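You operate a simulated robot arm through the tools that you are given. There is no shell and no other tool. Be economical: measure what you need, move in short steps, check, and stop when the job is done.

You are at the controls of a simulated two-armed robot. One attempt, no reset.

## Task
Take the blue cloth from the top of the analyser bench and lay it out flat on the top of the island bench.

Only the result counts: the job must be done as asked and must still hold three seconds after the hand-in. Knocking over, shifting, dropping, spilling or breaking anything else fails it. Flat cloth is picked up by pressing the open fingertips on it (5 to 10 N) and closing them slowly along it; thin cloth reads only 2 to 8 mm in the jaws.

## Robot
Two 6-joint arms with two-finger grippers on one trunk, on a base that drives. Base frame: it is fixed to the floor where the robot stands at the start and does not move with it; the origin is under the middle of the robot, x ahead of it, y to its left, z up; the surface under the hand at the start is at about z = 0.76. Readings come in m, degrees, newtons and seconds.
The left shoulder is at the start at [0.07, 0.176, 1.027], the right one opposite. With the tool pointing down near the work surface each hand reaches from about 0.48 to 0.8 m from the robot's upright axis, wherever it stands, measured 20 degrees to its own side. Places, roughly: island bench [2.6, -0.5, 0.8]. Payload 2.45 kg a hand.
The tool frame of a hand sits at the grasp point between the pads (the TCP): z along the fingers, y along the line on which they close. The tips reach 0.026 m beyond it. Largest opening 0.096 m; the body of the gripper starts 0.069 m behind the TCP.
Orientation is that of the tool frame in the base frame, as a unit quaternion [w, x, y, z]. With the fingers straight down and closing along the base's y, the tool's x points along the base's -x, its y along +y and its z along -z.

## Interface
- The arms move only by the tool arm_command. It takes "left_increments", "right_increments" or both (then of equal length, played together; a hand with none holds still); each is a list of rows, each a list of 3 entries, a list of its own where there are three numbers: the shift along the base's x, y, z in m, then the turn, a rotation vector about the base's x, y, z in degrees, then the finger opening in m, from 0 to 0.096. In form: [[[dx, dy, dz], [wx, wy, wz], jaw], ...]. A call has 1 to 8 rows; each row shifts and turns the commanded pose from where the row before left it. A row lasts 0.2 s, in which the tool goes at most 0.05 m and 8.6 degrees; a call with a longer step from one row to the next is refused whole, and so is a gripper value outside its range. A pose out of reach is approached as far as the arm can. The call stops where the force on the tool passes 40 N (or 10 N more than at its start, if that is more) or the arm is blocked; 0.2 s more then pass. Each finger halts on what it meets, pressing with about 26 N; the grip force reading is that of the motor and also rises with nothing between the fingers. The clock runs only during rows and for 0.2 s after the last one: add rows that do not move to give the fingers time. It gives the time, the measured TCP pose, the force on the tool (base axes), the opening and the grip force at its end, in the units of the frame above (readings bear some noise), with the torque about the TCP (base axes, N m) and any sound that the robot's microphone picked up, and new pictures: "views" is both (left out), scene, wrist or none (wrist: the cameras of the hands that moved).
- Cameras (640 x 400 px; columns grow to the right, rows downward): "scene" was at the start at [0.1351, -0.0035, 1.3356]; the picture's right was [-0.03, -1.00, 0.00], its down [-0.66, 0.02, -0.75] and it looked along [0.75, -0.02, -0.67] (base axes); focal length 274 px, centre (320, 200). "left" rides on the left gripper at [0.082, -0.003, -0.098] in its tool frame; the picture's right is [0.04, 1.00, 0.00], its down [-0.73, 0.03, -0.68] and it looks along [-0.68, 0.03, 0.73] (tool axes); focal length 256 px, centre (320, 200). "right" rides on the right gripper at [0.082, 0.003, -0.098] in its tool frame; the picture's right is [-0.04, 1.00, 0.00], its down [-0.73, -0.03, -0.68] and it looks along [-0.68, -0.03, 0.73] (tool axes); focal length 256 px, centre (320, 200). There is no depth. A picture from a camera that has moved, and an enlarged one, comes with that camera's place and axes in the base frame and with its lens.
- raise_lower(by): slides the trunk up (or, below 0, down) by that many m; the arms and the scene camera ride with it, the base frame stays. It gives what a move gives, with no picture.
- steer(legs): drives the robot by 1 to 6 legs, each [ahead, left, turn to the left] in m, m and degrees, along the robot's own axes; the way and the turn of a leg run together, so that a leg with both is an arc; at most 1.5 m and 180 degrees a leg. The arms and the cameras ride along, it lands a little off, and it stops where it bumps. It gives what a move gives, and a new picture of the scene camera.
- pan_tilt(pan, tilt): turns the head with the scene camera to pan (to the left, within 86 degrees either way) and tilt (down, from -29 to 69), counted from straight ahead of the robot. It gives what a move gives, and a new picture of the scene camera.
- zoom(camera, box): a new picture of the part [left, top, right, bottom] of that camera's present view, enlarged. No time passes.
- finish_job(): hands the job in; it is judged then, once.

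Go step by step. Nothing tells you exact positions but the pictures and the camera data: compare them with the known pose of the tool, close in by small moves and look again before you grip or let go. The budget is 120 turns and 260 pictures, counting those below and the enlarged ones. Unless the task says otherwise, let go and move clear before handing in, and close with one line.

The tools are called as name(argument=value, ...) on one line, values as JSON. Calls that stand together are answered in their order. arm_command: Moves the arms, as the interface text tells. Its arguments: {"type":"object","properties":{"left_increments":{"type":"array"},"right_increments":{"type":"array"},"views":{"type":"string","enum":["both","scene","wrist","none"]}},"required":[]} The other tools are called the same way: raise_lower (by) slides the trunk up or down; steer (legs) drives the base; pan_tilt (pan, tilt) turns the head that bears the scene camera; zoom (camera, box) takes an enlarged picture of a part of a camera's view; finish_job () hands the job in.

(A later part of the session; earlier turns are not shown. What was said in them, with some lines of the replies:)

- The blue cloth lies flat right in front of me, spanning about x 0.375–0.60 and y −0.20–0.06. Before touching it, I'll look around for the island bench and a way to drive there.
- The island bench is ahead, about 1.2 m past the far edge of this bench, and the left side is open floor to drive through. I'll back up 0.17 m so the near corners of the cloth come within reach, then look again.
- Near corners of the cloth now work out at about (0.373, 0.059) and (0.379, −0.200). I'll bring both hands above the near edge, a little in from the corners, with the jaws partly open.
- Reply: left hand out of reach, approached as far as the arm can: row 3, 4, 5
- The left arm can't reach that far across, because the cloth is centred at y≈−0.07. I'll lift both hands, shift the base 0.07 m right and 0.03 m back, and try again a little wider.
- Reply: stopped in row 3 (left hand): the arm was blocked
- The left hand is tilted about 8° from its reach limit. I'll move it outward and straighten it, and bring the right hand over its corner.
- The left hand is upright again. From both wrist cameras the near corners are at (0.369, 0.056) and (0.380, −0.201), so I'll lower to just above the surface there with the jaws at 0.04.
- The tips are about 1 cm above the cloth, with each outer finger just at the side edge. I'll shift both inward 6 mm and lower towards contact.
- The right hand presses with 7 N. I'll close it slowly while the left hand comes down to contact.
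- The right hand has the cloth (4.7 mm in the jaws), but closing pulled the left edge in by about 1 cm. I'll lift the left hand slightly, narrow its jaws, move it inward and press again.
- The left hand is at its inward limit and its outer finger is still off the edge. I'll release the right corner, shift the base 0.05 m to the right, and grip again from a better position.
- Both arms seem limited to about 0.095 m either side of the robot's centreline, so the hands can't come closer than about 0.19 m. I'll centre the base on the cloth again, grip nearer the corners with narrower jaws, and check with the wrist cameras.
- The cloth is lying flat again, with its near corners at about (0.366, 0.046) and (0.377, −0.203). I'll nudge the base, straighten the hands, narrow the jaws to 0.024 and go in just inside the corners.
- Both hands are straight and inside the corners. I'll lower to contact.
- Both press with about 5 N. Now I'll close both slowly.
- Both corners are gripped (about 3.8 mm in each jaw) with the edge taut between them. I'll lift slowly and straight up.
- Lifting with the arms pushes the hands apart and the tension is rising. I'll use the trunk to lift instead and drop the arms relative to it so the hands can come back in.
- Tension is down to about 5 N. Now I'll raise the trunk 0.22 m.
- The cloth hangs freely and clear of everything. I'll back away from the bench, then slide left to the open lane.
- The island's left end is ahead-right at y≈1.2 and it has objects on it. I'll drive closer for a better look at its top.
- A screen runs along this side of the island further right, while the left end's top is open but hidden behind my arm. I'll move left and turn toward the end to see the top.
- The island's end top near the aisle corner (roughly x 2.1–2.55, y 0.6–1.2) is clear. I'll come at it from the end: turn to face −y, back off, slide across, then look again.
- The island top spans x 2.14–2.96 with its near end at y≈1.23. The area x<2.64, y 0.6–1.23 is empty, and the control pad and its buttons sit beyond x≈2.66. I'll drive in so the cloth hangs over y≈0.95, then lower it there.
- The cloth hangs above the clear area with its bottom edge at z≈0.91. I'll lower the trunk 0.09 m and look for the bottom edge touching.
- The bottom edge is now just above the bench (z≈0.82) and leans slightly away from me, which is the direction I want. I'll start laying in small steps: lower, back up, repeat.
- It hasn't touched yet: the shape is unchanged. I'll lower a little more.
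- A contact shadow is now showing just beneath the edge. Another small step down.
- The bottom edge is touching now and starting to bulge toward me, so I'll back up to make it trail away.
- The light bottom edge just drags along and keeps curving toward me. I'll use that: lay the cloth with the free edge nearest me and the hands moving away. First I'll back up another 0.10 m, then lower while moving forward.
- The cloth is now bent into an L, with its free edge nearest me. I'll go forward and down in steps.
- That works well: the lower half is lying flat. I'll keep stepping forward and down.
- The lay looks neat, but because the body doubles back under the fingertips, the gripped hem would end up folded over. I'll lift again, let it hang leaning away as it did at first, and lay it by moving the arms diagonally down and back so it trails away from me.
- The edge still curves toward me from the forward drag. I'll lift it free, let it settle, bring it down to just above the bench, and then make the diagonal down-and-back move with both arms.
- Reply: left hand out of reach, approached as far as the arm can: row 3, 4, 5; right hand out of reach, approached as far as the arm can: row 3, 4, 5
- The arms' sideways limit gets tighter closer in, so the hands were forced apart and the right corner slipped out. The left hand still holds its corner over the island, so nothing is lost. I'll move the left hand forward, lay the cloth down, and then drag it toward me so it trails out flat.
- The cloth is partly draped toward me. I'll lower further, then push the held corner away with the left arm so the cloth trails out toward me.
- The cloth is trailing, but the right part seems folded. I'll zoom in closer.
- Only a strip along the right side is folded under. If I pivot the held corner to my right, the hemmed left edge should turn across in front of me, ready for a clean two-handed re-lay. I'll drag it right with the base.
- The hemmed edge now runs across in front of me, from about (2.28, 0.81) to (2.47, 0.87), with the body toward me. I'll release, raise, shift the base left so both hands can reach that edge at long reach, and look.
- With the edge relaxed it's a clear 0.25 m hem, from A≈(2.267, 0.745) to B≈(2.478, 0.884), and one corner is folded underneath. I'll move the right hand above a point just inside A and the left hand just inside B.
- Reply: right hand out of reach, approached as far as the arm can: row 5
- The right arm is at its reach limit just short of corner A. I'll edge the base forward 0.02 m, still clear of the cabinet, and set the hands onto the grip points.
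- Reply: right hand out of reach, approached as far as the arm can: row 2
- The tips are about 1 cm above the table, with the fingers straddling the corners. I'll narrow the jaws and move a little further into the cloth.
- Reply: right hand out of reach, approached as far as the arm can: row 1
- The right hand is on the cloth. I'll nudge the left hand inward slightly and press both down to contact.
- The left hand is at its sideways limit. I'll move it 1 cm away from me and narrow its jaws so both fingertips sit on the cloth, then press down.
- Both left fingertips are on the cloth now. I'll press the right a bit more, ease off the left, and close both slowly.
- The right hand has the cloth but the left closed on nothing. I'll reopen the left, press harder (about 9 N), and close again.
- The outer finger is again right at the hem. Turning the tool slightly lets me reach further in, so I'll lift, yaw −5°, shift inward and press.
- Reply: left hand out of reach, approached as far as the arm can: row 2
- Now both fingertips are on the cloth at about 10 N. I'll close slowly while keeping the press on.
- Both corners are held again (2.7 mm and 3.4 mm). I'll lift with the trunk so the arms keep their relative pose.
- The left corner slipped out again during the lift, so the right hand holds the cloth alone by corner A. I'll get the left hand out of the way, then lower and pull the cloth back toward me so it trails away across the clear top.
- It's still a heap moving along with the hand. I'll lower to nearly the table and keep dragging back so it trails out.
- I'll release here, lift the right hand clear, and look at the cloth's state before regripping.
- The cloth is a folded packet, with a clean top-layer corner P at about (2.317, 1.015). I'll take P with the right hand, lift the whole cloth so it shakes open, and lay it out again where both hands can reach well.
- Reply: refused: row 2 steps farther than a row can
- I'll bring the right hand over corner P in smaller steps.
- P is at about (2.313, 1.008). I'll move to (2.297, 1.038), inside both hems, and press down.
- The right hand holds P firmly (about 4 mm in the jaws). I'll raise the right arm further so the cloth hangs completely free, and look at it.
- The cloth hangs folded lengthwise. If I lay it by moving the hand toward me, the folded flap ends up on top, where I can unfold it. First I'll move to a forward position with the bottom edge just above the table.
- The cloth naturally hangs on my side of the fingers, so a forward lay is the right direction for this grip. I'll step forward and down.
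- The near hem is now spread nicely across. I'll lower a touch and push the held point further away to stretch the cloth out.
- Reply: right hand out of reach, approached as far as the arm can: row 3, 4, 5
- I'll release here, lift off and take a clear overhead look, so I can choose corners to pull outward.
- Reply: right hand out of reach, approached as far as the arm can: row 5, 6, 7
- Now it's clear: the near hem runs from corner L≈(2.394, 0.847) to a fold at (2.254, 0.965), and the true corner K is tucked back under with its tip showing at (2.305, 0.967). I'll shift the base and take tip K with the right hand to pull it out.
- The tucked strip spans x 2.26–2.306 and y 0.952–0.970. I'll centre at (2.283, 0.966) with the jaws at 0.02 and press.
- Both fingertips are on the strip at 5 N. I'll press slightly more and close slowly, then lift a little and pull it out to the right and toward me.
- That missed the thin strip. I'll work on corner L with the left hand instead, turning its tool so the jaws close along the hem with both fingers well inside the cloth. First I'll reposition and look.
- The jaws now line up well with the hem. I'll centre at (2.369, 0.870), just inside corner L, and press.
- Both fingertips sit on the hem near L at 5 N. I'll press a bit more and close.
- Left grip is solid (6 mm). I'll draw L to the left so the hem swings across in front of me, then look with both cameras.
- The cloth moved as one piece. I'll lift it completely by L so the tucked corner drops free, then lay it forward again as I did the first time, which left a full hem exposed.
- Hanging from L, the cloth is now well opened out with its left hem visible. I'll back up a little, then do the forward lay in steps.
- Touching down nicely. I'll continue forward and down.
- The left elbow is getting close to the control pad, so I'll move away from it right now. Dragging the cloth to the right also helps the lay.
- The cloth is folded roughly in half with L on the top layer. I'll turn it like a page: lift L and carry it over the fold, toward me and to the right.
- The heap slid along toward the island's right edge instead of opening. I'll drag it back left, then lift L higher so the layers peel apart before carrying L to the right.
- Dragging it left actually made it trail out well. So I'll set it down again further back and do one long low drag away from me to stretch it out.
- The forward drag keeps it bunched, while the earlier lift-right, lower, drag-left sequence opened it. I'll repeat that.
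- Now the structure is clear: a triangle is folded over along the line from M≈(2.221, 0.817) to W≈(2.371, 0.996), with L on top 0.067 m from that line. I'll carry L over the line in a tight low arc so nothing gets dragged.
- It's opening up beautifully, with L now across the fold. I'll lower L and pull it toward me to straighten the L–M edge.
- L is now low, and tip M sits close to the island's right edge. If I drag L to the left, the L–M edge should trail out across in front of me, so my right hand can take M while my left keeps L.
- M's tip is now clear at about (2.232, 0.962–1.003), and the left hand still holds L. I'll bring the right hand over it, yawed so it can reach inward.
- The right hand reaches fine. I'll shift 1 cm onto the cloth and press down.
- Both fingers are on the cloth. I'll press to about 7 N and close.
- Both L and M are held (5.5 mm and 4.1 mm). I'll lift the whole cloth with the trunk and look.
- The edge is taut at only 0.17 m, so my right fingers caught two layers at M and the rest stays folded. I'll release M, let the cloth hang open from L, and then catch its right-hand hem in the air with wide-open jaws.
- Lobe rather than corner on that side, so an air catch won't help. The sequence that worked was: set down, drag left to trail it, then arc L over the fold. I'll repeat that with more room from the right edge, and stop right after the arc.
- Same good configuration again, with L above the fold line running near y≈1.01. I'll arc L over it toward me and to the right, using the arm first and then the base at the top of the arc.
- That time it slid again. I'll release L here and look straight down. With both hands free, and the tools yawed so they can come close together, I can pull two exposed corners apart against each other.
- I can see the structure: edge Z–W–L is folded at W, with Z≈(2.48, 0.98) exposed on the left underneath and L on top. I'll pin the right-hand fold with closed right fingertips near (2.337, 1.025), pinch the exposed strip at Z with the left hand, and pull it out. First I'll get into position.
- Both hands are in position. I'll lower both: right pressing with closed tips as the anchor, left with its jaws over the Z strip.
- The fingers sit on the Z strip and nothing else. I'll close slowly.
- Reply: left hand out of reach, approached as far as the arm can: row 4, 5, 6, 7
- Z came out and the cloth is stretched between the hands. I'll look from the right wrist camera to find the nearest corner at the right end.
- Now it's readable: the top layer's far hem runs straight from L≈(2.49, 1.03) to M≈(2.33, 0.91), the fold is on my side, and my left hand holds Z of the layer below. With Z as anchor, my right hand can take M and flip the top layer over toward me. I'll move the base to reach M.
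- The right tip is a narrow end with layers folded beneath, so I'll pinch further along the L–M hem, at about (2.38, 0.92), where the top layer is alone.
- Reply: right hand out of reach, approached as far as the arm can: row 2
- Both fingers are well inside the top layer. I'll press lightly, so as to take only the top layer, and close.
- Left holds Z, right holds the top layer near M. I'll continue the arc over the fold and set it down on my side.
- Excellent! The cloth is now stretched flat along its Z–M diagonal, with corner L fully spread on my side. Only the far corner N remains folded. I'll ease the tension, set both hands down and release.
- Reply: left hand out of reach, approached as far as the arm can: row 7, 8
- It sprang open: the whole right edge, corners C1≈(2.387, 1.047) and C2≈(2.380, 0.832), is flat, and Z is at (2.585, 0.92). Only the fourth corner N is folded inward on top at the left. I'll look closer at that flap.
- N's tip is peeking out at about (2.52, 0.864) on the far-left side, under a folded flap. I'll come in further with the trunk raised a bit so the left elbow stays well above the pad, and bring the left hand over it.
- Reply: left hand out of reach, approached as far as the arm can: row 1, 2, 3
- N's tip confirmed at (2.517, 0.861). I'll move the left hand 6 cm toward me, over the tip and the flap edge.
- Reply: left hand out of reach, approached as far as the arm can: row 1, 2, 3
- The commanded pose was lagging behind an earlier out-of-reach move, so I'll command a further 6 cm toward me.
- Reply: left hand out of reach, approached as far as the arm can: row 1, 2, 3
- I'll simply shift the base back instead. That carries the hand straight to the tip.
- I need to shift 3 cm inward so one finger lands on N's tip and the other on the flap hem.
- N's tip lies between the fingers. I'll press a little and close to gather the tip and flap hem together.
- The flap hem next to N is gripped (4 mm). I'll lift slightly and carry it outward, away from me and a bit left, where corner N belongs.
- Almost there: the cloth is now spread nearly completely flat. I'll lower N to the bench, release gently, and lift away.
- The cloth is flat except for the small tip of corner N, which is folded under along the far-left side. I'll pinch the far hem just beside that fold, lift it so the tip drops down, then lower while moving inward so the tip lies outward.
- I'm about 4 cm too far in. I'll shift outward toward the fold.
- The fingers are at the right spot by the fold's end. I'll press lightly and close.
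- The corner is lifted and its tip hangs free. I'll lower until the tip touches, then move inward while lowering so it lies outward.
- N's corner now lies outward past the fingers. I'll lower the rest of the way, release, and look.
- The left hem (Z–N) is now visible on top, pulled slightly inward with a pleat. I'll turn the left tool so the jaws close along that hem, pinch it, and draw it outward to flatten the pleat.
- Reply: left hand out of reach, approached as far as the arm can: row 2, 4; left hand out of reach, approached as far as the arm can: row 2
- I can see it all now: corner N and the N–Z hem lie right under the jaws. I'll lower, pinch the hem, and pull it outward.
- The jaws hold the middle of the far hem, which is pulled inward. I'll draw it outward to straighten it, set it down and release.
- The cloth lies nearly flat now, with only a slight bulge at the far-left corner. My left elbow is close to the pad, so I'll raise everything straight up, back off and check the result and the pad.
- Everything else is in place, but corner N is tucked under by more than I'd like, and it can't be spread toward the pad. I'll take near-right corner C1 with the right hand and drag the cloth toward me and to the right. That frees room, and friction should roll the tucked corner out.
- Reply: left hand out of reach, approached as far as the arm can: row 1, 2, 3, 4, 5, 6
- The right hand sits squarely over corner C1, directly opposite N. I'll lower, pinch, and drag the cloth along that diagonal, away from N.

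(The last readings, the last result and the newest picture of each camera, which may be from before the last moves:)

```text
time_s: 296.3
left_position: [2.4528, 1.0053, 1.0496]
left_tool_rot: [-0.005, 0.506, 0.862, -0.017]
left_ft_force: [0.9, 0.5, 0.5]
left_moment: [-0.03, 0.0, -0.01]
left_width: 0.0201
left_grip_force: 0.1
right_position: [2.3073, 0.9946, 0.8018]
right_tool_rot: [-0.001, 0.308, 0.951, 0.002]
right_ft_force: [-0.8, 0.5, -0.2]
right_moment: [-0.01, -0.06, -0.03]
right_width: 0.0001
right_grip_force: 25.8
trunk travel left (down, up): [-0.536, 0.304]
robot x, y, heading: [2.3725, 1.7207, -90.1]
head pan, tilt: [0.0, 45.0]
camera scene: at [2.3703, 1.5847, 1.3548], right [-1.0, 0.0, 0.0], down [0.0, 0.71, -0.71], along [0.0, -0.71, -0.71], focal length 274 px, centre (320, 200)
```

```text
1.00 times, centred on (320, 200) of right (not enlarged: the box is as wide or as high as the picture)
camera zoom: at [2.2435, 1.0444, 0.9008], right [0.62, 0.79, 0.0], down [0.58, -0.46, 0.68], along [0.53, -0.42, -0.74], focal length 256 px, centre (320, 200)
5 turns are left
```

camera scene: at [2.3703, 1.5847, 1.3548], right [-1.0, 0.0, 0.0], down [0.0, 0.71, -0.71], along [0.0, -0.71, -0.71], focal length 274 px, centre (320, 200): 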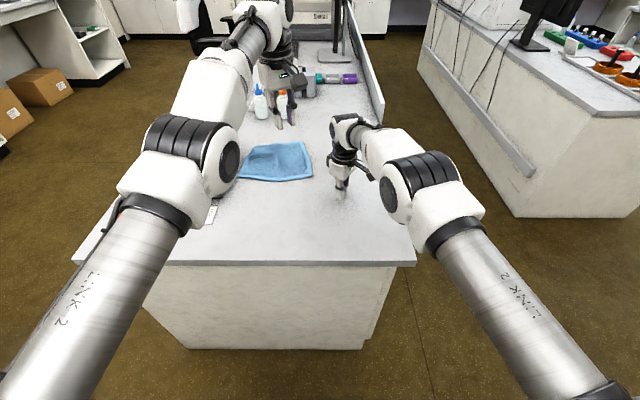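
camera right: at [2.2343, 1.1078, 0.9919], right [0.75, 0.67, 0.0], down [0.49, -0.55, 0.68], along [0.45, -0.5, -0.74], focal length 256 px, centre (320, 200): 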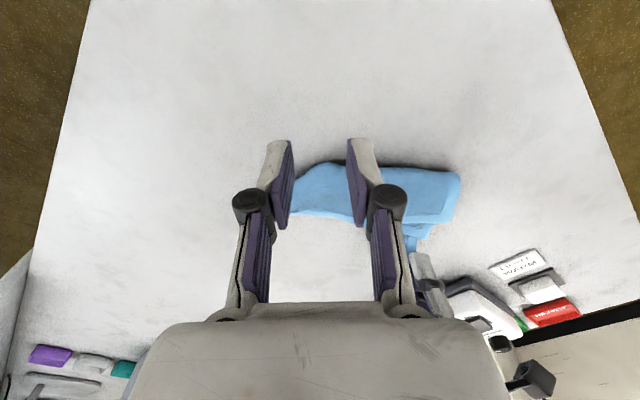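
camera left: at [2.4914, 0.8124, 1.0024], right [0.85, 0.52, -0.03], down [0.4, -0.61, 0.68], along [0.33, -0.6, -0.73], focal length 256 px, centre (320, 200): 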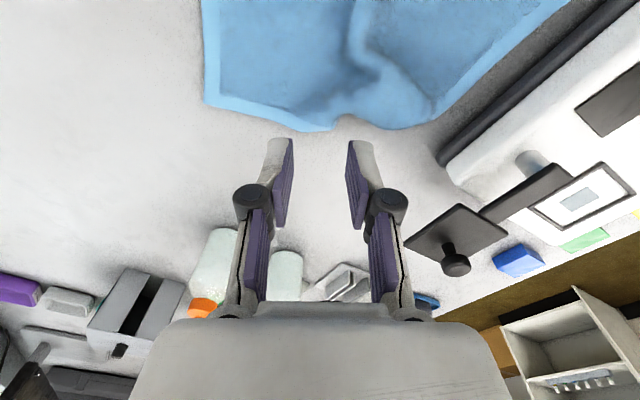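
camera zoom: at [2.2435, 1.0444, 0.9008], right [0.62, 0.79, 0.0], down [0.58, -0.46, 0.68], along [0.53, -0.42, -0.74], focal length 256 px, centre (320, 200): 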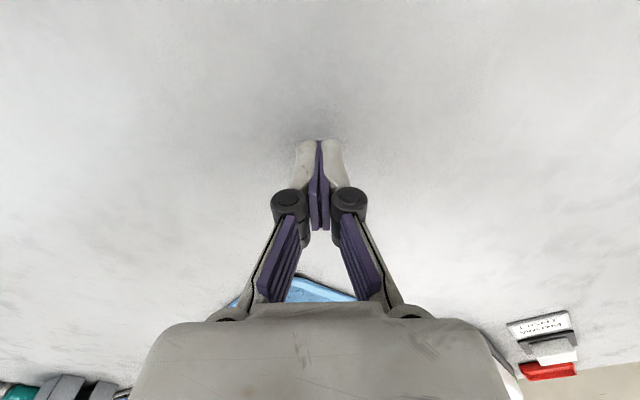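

The press was too light, so the fingers closed on nothing. I'll repeat the move with a firmer press at z≈0.791, then drag.

arm_command(right_increments=[[[0, 0, 0.02], [0, 0, 0], 0.02], [[0, 0, 0], [0, 0, 0], 0.032], [[0, 0, 0], [0, 0, 0], 0.032]], views="none")

steer(legs=[[0.145, 0.107, 0]])

raise_lower(by=-0.031)

arm_command(right_increments=[[[0, 0, -0.0005], [0, 0, 0], 0.028], [[0, 0, 0], [0, 0, 0], 0.024], [[0, 0, 0], [0, 0, 0], 0.02], [[0, 0, 0], [0, 0, 0], 0.016], [[0, 0, 0], [0, 0, 0], 0.012], [[0, 0, 0], [0, 0, 0], 0.007], [[0, 0, 0], [0, 0, 0], 0.0], [[0, 0, 0], [0, 0, 0], 0.0]], views="wrist")

```text
time_s: 297.1
left_position: [2.4538, 1.0038, 1.0481]
left_tool_rot: [-0.005, 0.506, 0.863, -0.017]
left_ft_force: [-0.4, -0.5, -0.6]
left_moment: [0.01, -0.01, -0.02]
left_width: 0.02
left_grip_force: 0.0
right_position: [2.3073, 0.9942, 0.8221]
right_tool_rot: [-0.001, 0.308, 0.951, 0.001]
right_ft_force: [-0.3, -0.5, 0.7]
right_moment: [0.01, 0.02, -0.01]
right_width: 0.0319
right_grip_force: 0.1
trunk travel left (down, up): [-0.536, 0.304]
robot x, y, heading: [2.3702, 1.7198, -89.8]
head pan, tilt: [0.0, 45.0]
```

```text
time_s: 298.6
left_position: [2.5616, 0.8585, 1.0479]
left_tool_rot: [-0.006, 0.507, 0.862, -0.016]
left_ft_force: [0.7, 0.3, -0.6]
left_moment: [0.03, -0.01, 0.01]
left_width: 0.0199
left_grip_force: 0.0
right_position: [2.4149, 0.8488, 0.8226]
right_tool_rot: [-0.002, 0.309, 0.951, 0.002]
right_ft_force: [-0.3, 0.7, 0.9]
right_moment: [0.03, 0.04, 0.01]
right_width: 0.0321
right_grip_force: 0.0
trunk travel left (down, up): [-0.536, 0.304]
robot x, y, heading: [2.4803, 1.5704, -89.9]
head pan, tilt: [0.0, 45.0]
camera scene: at [2.479, 1.439, 1.3547], right [-1.0, 0.0, 0.0], down [0.0, 0.71, -0.71], along [0.0, -0.71, -0.71], focal length 274 px, centre (320, 200)
```

scene: 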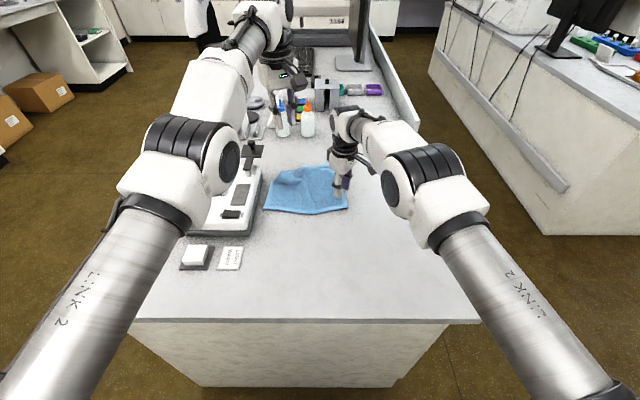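

```text
time_s: 299.4
left_position: [2.561, 0.8603, 1.0181]
left_tool_rot: [-0.005, 0.507, 0.862, -0.017]
left_ft_force: [-0.5, 0.8, 0.2]
left_moment: [-0.01, 0.02, -0.01]
left_width: 0.0196
left_grip_force: 0.1
right_position: [2.414, 0.8501, 0.7907]
right_tool_rot: [-0.001, 0.309, 0.951, 0.002]
right_ft_force: [0.5, 0.3, 0.4]
right_moment: [-0.05, 0.0, -0.02]
right_width: 0.0318
right_grip_force: 0.1
trunk travel left (down, up): [-0.505, 0.335]
robot x, y, heading: [2.4762, 1.5731, -90.1]
head pan, tilt: [0.0, 45.0]
```

```text
time_s: 301.1
left_position: [2.5609, 0.86, 1.0184]
left_tool_rot: [-0.005, 0.507, 0.862, -0.017]
left_ft_force: [0.8, 0.1, 0.1]
left_moment: [0.01, -0.02, 0.01]
left_width: 0.02
left_grip_force: 0.1
right_position: [2.4139, 0.8484, 0.79]
right_tool_rot: [-0.002, 0.308, 0.951, 0.001]
right_ft_force: [0.3, 0.2, 0.7]
right_moment: [0.02, 0.0, -0.01]
right_width: 0.0042
right_grip_force: 26.3
trunk travel left (down, up): [-0.505, 0.335]
robot x, y, heading: [2.4805, 1.5728, -89.8]
head pan, tilt: [0.0, 45.0]
camera right: at [2.3511, 0.8997, 0.8894], right [0.62, 0.79, 0.0], down [0.58, -0.46, 0.68], along [0.53, -0.42, -0.74], focal length 256 px, centre (320, 200)
4 turns are left
```

right: 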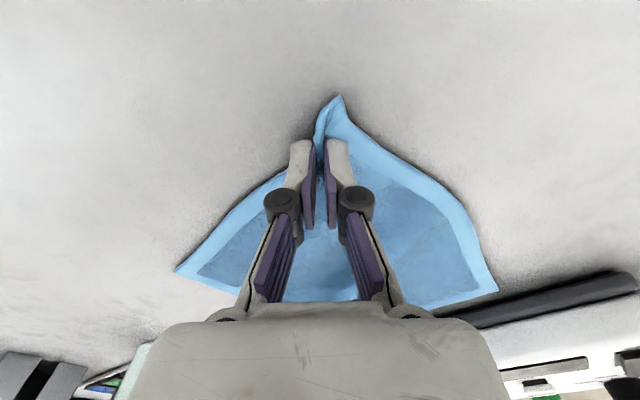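

C1 is gripped (4.2 mm). I'll drag the cloth diagonally away from N, then look before releasing.

raise_lower(by=0.012)

steer(legs=[[-0.16, -0.1, 0]])

zoom(camera="scene", box=[230, 110, 390, 230])

```text
time_s: 301.8
left_position: [2.5603, 0.86, 1.0286]
left_tool_rot: [-0.005, 0.507, 0.862, -0.017]
left_ft_force: [0.0, -0.1, 0.3]
left_moment: [0.0, 0.04, -0.02]
left_width: 0.02
left_grip_force: 0.1
right_position: [2.4142, 0.8479, 0.8006]
right_tool_rot: [0.0, 0.308, 0.951, 0.002]
right_ft_force: [0.4, 0.8, 0.4]
right_moment: [-0.01, 0.0, -0.01]
right_width: 0.0043
right_grip_force: 26.2
trunk travel left (down, up): [-0.517, 0.323]
robot x, y, heading: [2.4758, 1.5761, -90.0]
head pan, tilt: [0.0, 45.0]
```

```text
time_s: 303.3
left_position: [2.4586, 1.0192, 1.0299]
left_tool_rot: [-0.005, 0.507, 0.862, -0.017]
left_ft_force: [0.1, 0.5, 0.8]
left_moment: [-0.04, 0.0, 0.04]
left_width: 0.0202
left_grip_force: 0.2
right_position: [2.3134, 1.0092, 0.8015]
right_tool_rot: [-0.001, 0.309, 0.951, 0.001]
right_ft_force: [-0.2, 1.2, -0.5]
right_moment: [-0.02, 0.0, 0.01]
right_width: 0.0041
right_grip_force: 26.1
trunk travel left (down, up): [-0.517, 0.323]
robot x, y, heading: [2.3759, 1.7357, -89.7]
head pan, tilt: [0.0, 45.0]
camera scene: at [2.3769, 1.6004, 1.3358], right [-1.0, 0.0, 0.0], down [0.0, 0.71, -0.71], along [0.0, -0.71, -0.71], focal length 274 px, centre (320, 200)
```

scene: 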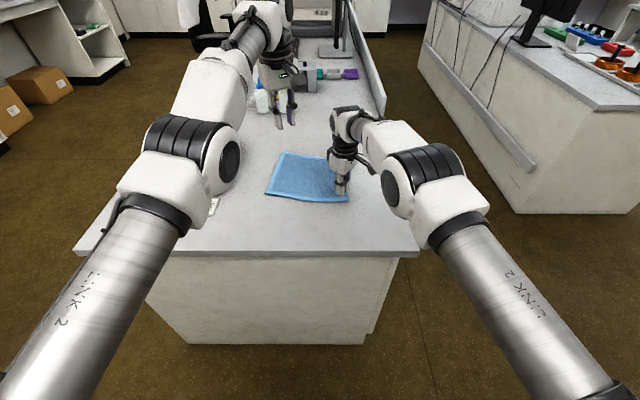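

```text
3.33 times, centred on (310, 170) of scene
camera zoom: at [2.3769, 1.6004, 1.3358], right [-1.0, 0.0, 0.0], down [0.0, 0.71, -0.71], along [0.0, -0.71, -0.71], focal length 914 px, centre (353, 300)
3 turns are left
```

zoom: 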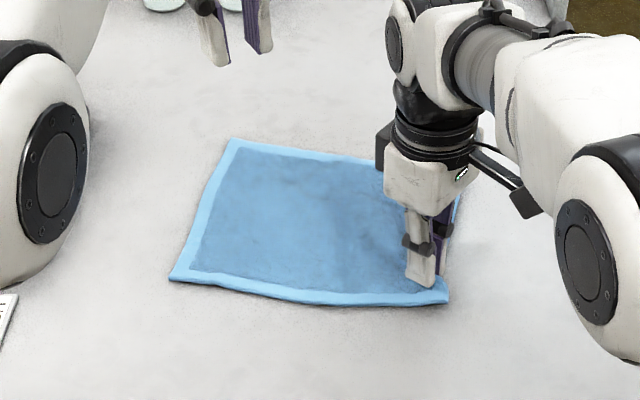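

The tucked corner rolled out completely, and all four hemmed corners are visible with the cloth flat. I'll lower C1 to the bench, release gently and lift straight away.

raise_lower(by=-0.009)

arm_command(right_increments=[[[0, 0, 0], [0, 0, 0], 0.005], [[0, 0, 0], [0, 0, 0], 0.01], [[0, 0, 0], [0, 0, 0], 0.016], [[0, 0, 0], [0, 0, 0], 0.022], [[0, 0, 0.004], [0, 0, 0], 0.022], [[0, 0, 0.02], [0, 0, 0], 0.022], [[0, 0, 0.04], [0, 0, 0], 0.022], [[0, 0, 0.04], [0, 0, 0], 0.022]], views="none")

raise_lower(by=0.2)

steer(legs=[[-0.2, 0, 0]])

zoom(camera="scene", box=[200, 110, 420, 260])

```text
time_s: 303.9
left_position: [2.4603, 1.0194, 1.0206]
left_tool_rot: [-0.006, 0.506, 0.862, -0.018]
left_ft_force: [0.2, 0.0, -0.5]
left_moment: [-0.01, 0.02, -0.01]
left_width: 0.0199
left_grip_force: 0.1
right_position: [2.3131, 1.0092, 0.7927]
right_tool_rot: [-0.001, 0.309, 0.951, 0.002]
right_ft_force: [-0.1, -0.5, -0.9]
right_moment: [0.02, -0.02, -0.05]
right_width: 0.0042
right_grip_force: 25.7
trunk travel left (down, up): [-0.508, 0.332]
robot x, y, heading: [2.3734, 1.7341, -90.0]
head pan, tilt: [0.0, 45.0]
```

```text
time_s: 305.7
left_position: [2.46, 1.0199, 1.0197]
left_tool_rot: [-0.005, 0.507, 0.862, -0.017]
left_ft_force: [0.4, 1.2, -0.1]
left_moment: [-0.03, -0.01, 0.04]
left_width: 0.0198
left_grip_force: 0.0
right_position: [2.314, 1.0114, 0.8974]
right_tool_rot: [-0.001, 0.309, 0.951, 0.002]
right_ft_force: [0.9, 0.4, 1.3]
right_moment: [0.02, -0.01, -0.03]
right_width: 0.0218
right_grip_force: 0.0
trunk travel left (down, up): [-0.508, 0.332]
robot x, y, heading: [2.3791, 1.7339, -89.9]
head pan, tilt: [0.0, 45.0]
```

```text
time_s: 307.9
left_position: [2.4602, 1.0199, 1.2202]
left_tool_rot: [-0.005, 0.507, 0.862, -0.017]
left_ft_force: [0.2, -0.8, 0.5]
left_moment: [0.02, -0.02, -0.01]
left_width: 0.02
left_grip_force: 0.2
right_position: [2.3131, 1.0098, 1.0976]
right_tool_rot: [-0.001, 0.308, 0.951, 0.002]
right_ft_force: [-0.7, 0.6, 0.2]
right_moment: [0.01, 0.02, -0.01]
right_width: 0.022
right_grip_force: 0.1
trunk travel left (down, up): [-0.708, 0.132]
robot x, y, heading: [2.3753, 1.7326, -89.8]
head pan, tilt: [0.0, 45.0]
```

```text
time_s: 309.4
left_position: [2.4607, 1.2179, 1.2194]
left_tool_rot: [-0.005, 0.505, 0.863, -0.017]
left_ft_force: [1.0, -0.5, 0.5]
left_moment: [0.01, -0.03, 0.02]
left_width: 0.0201
left_grip_force: 0.0
right_position: [2.3139, 1.2091, 1.0952]
right_tool_rot: [-0.002, 0.308, 0.951, 0.003]
right_ft_force: [0.6, 0.0, -0.4]
right_moment: [-0.02, 0.02, -0.02]
right_width: 0.0219
right_grip_force: 0.1
trunk travel left (down, up): [-0.708, 0.132]
robot x, y, heading: [2.376, 1.9366, -89.8]
head pan, tilt: [0.0, 45.0]
camera scene: at [2.3772, 1.7978, 1.5266], right [-1.0, 0.0, 0.0], down [0.0, 0.71, -0.71], along [0.0, -0.71, -0.71], focal length 274 px, centre (320, 200)
```

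scene: 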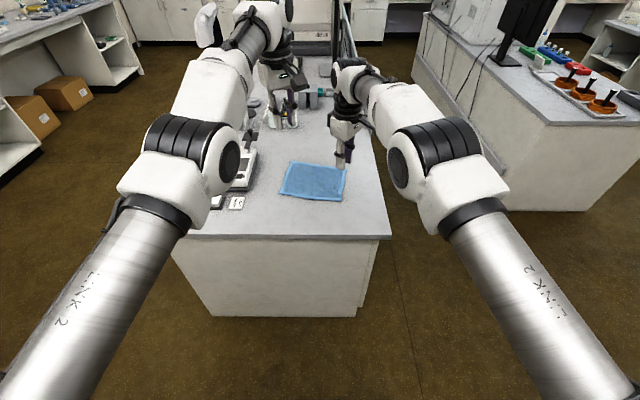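

```text
2.67 times, centred on (310, 185) of scene
camera zoom: at [2.3772, 1.7978, 1.5266], right [-1.0, 0.0, 0.0], down [0.0, 0.71, -0.71], along [0.0, -0.71, -0.71], focal length 731 px, centre (347, 240)
2 turns are left
```

zoom: 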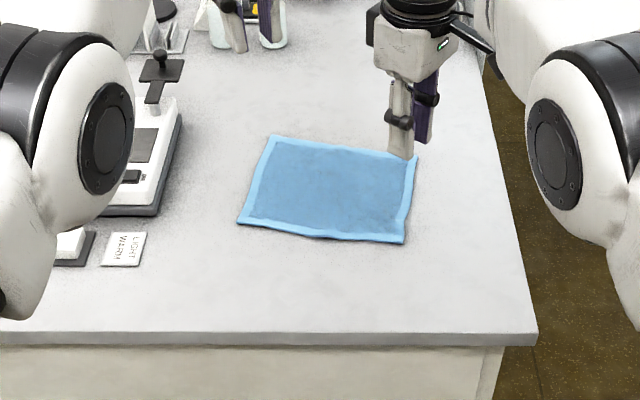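

The cloth lies flat on the island top with all four hemmed corners spread out. Both hands are clear, and the pad and the other items I can see are where they were. I'm handing it in.

finish_job()

```text
The job is handed in.
```

The blue cloth is off the analyser bench and laid out flat on the island bench; both hands have let go and are clear, and in the last pictures nothing else looked moved.
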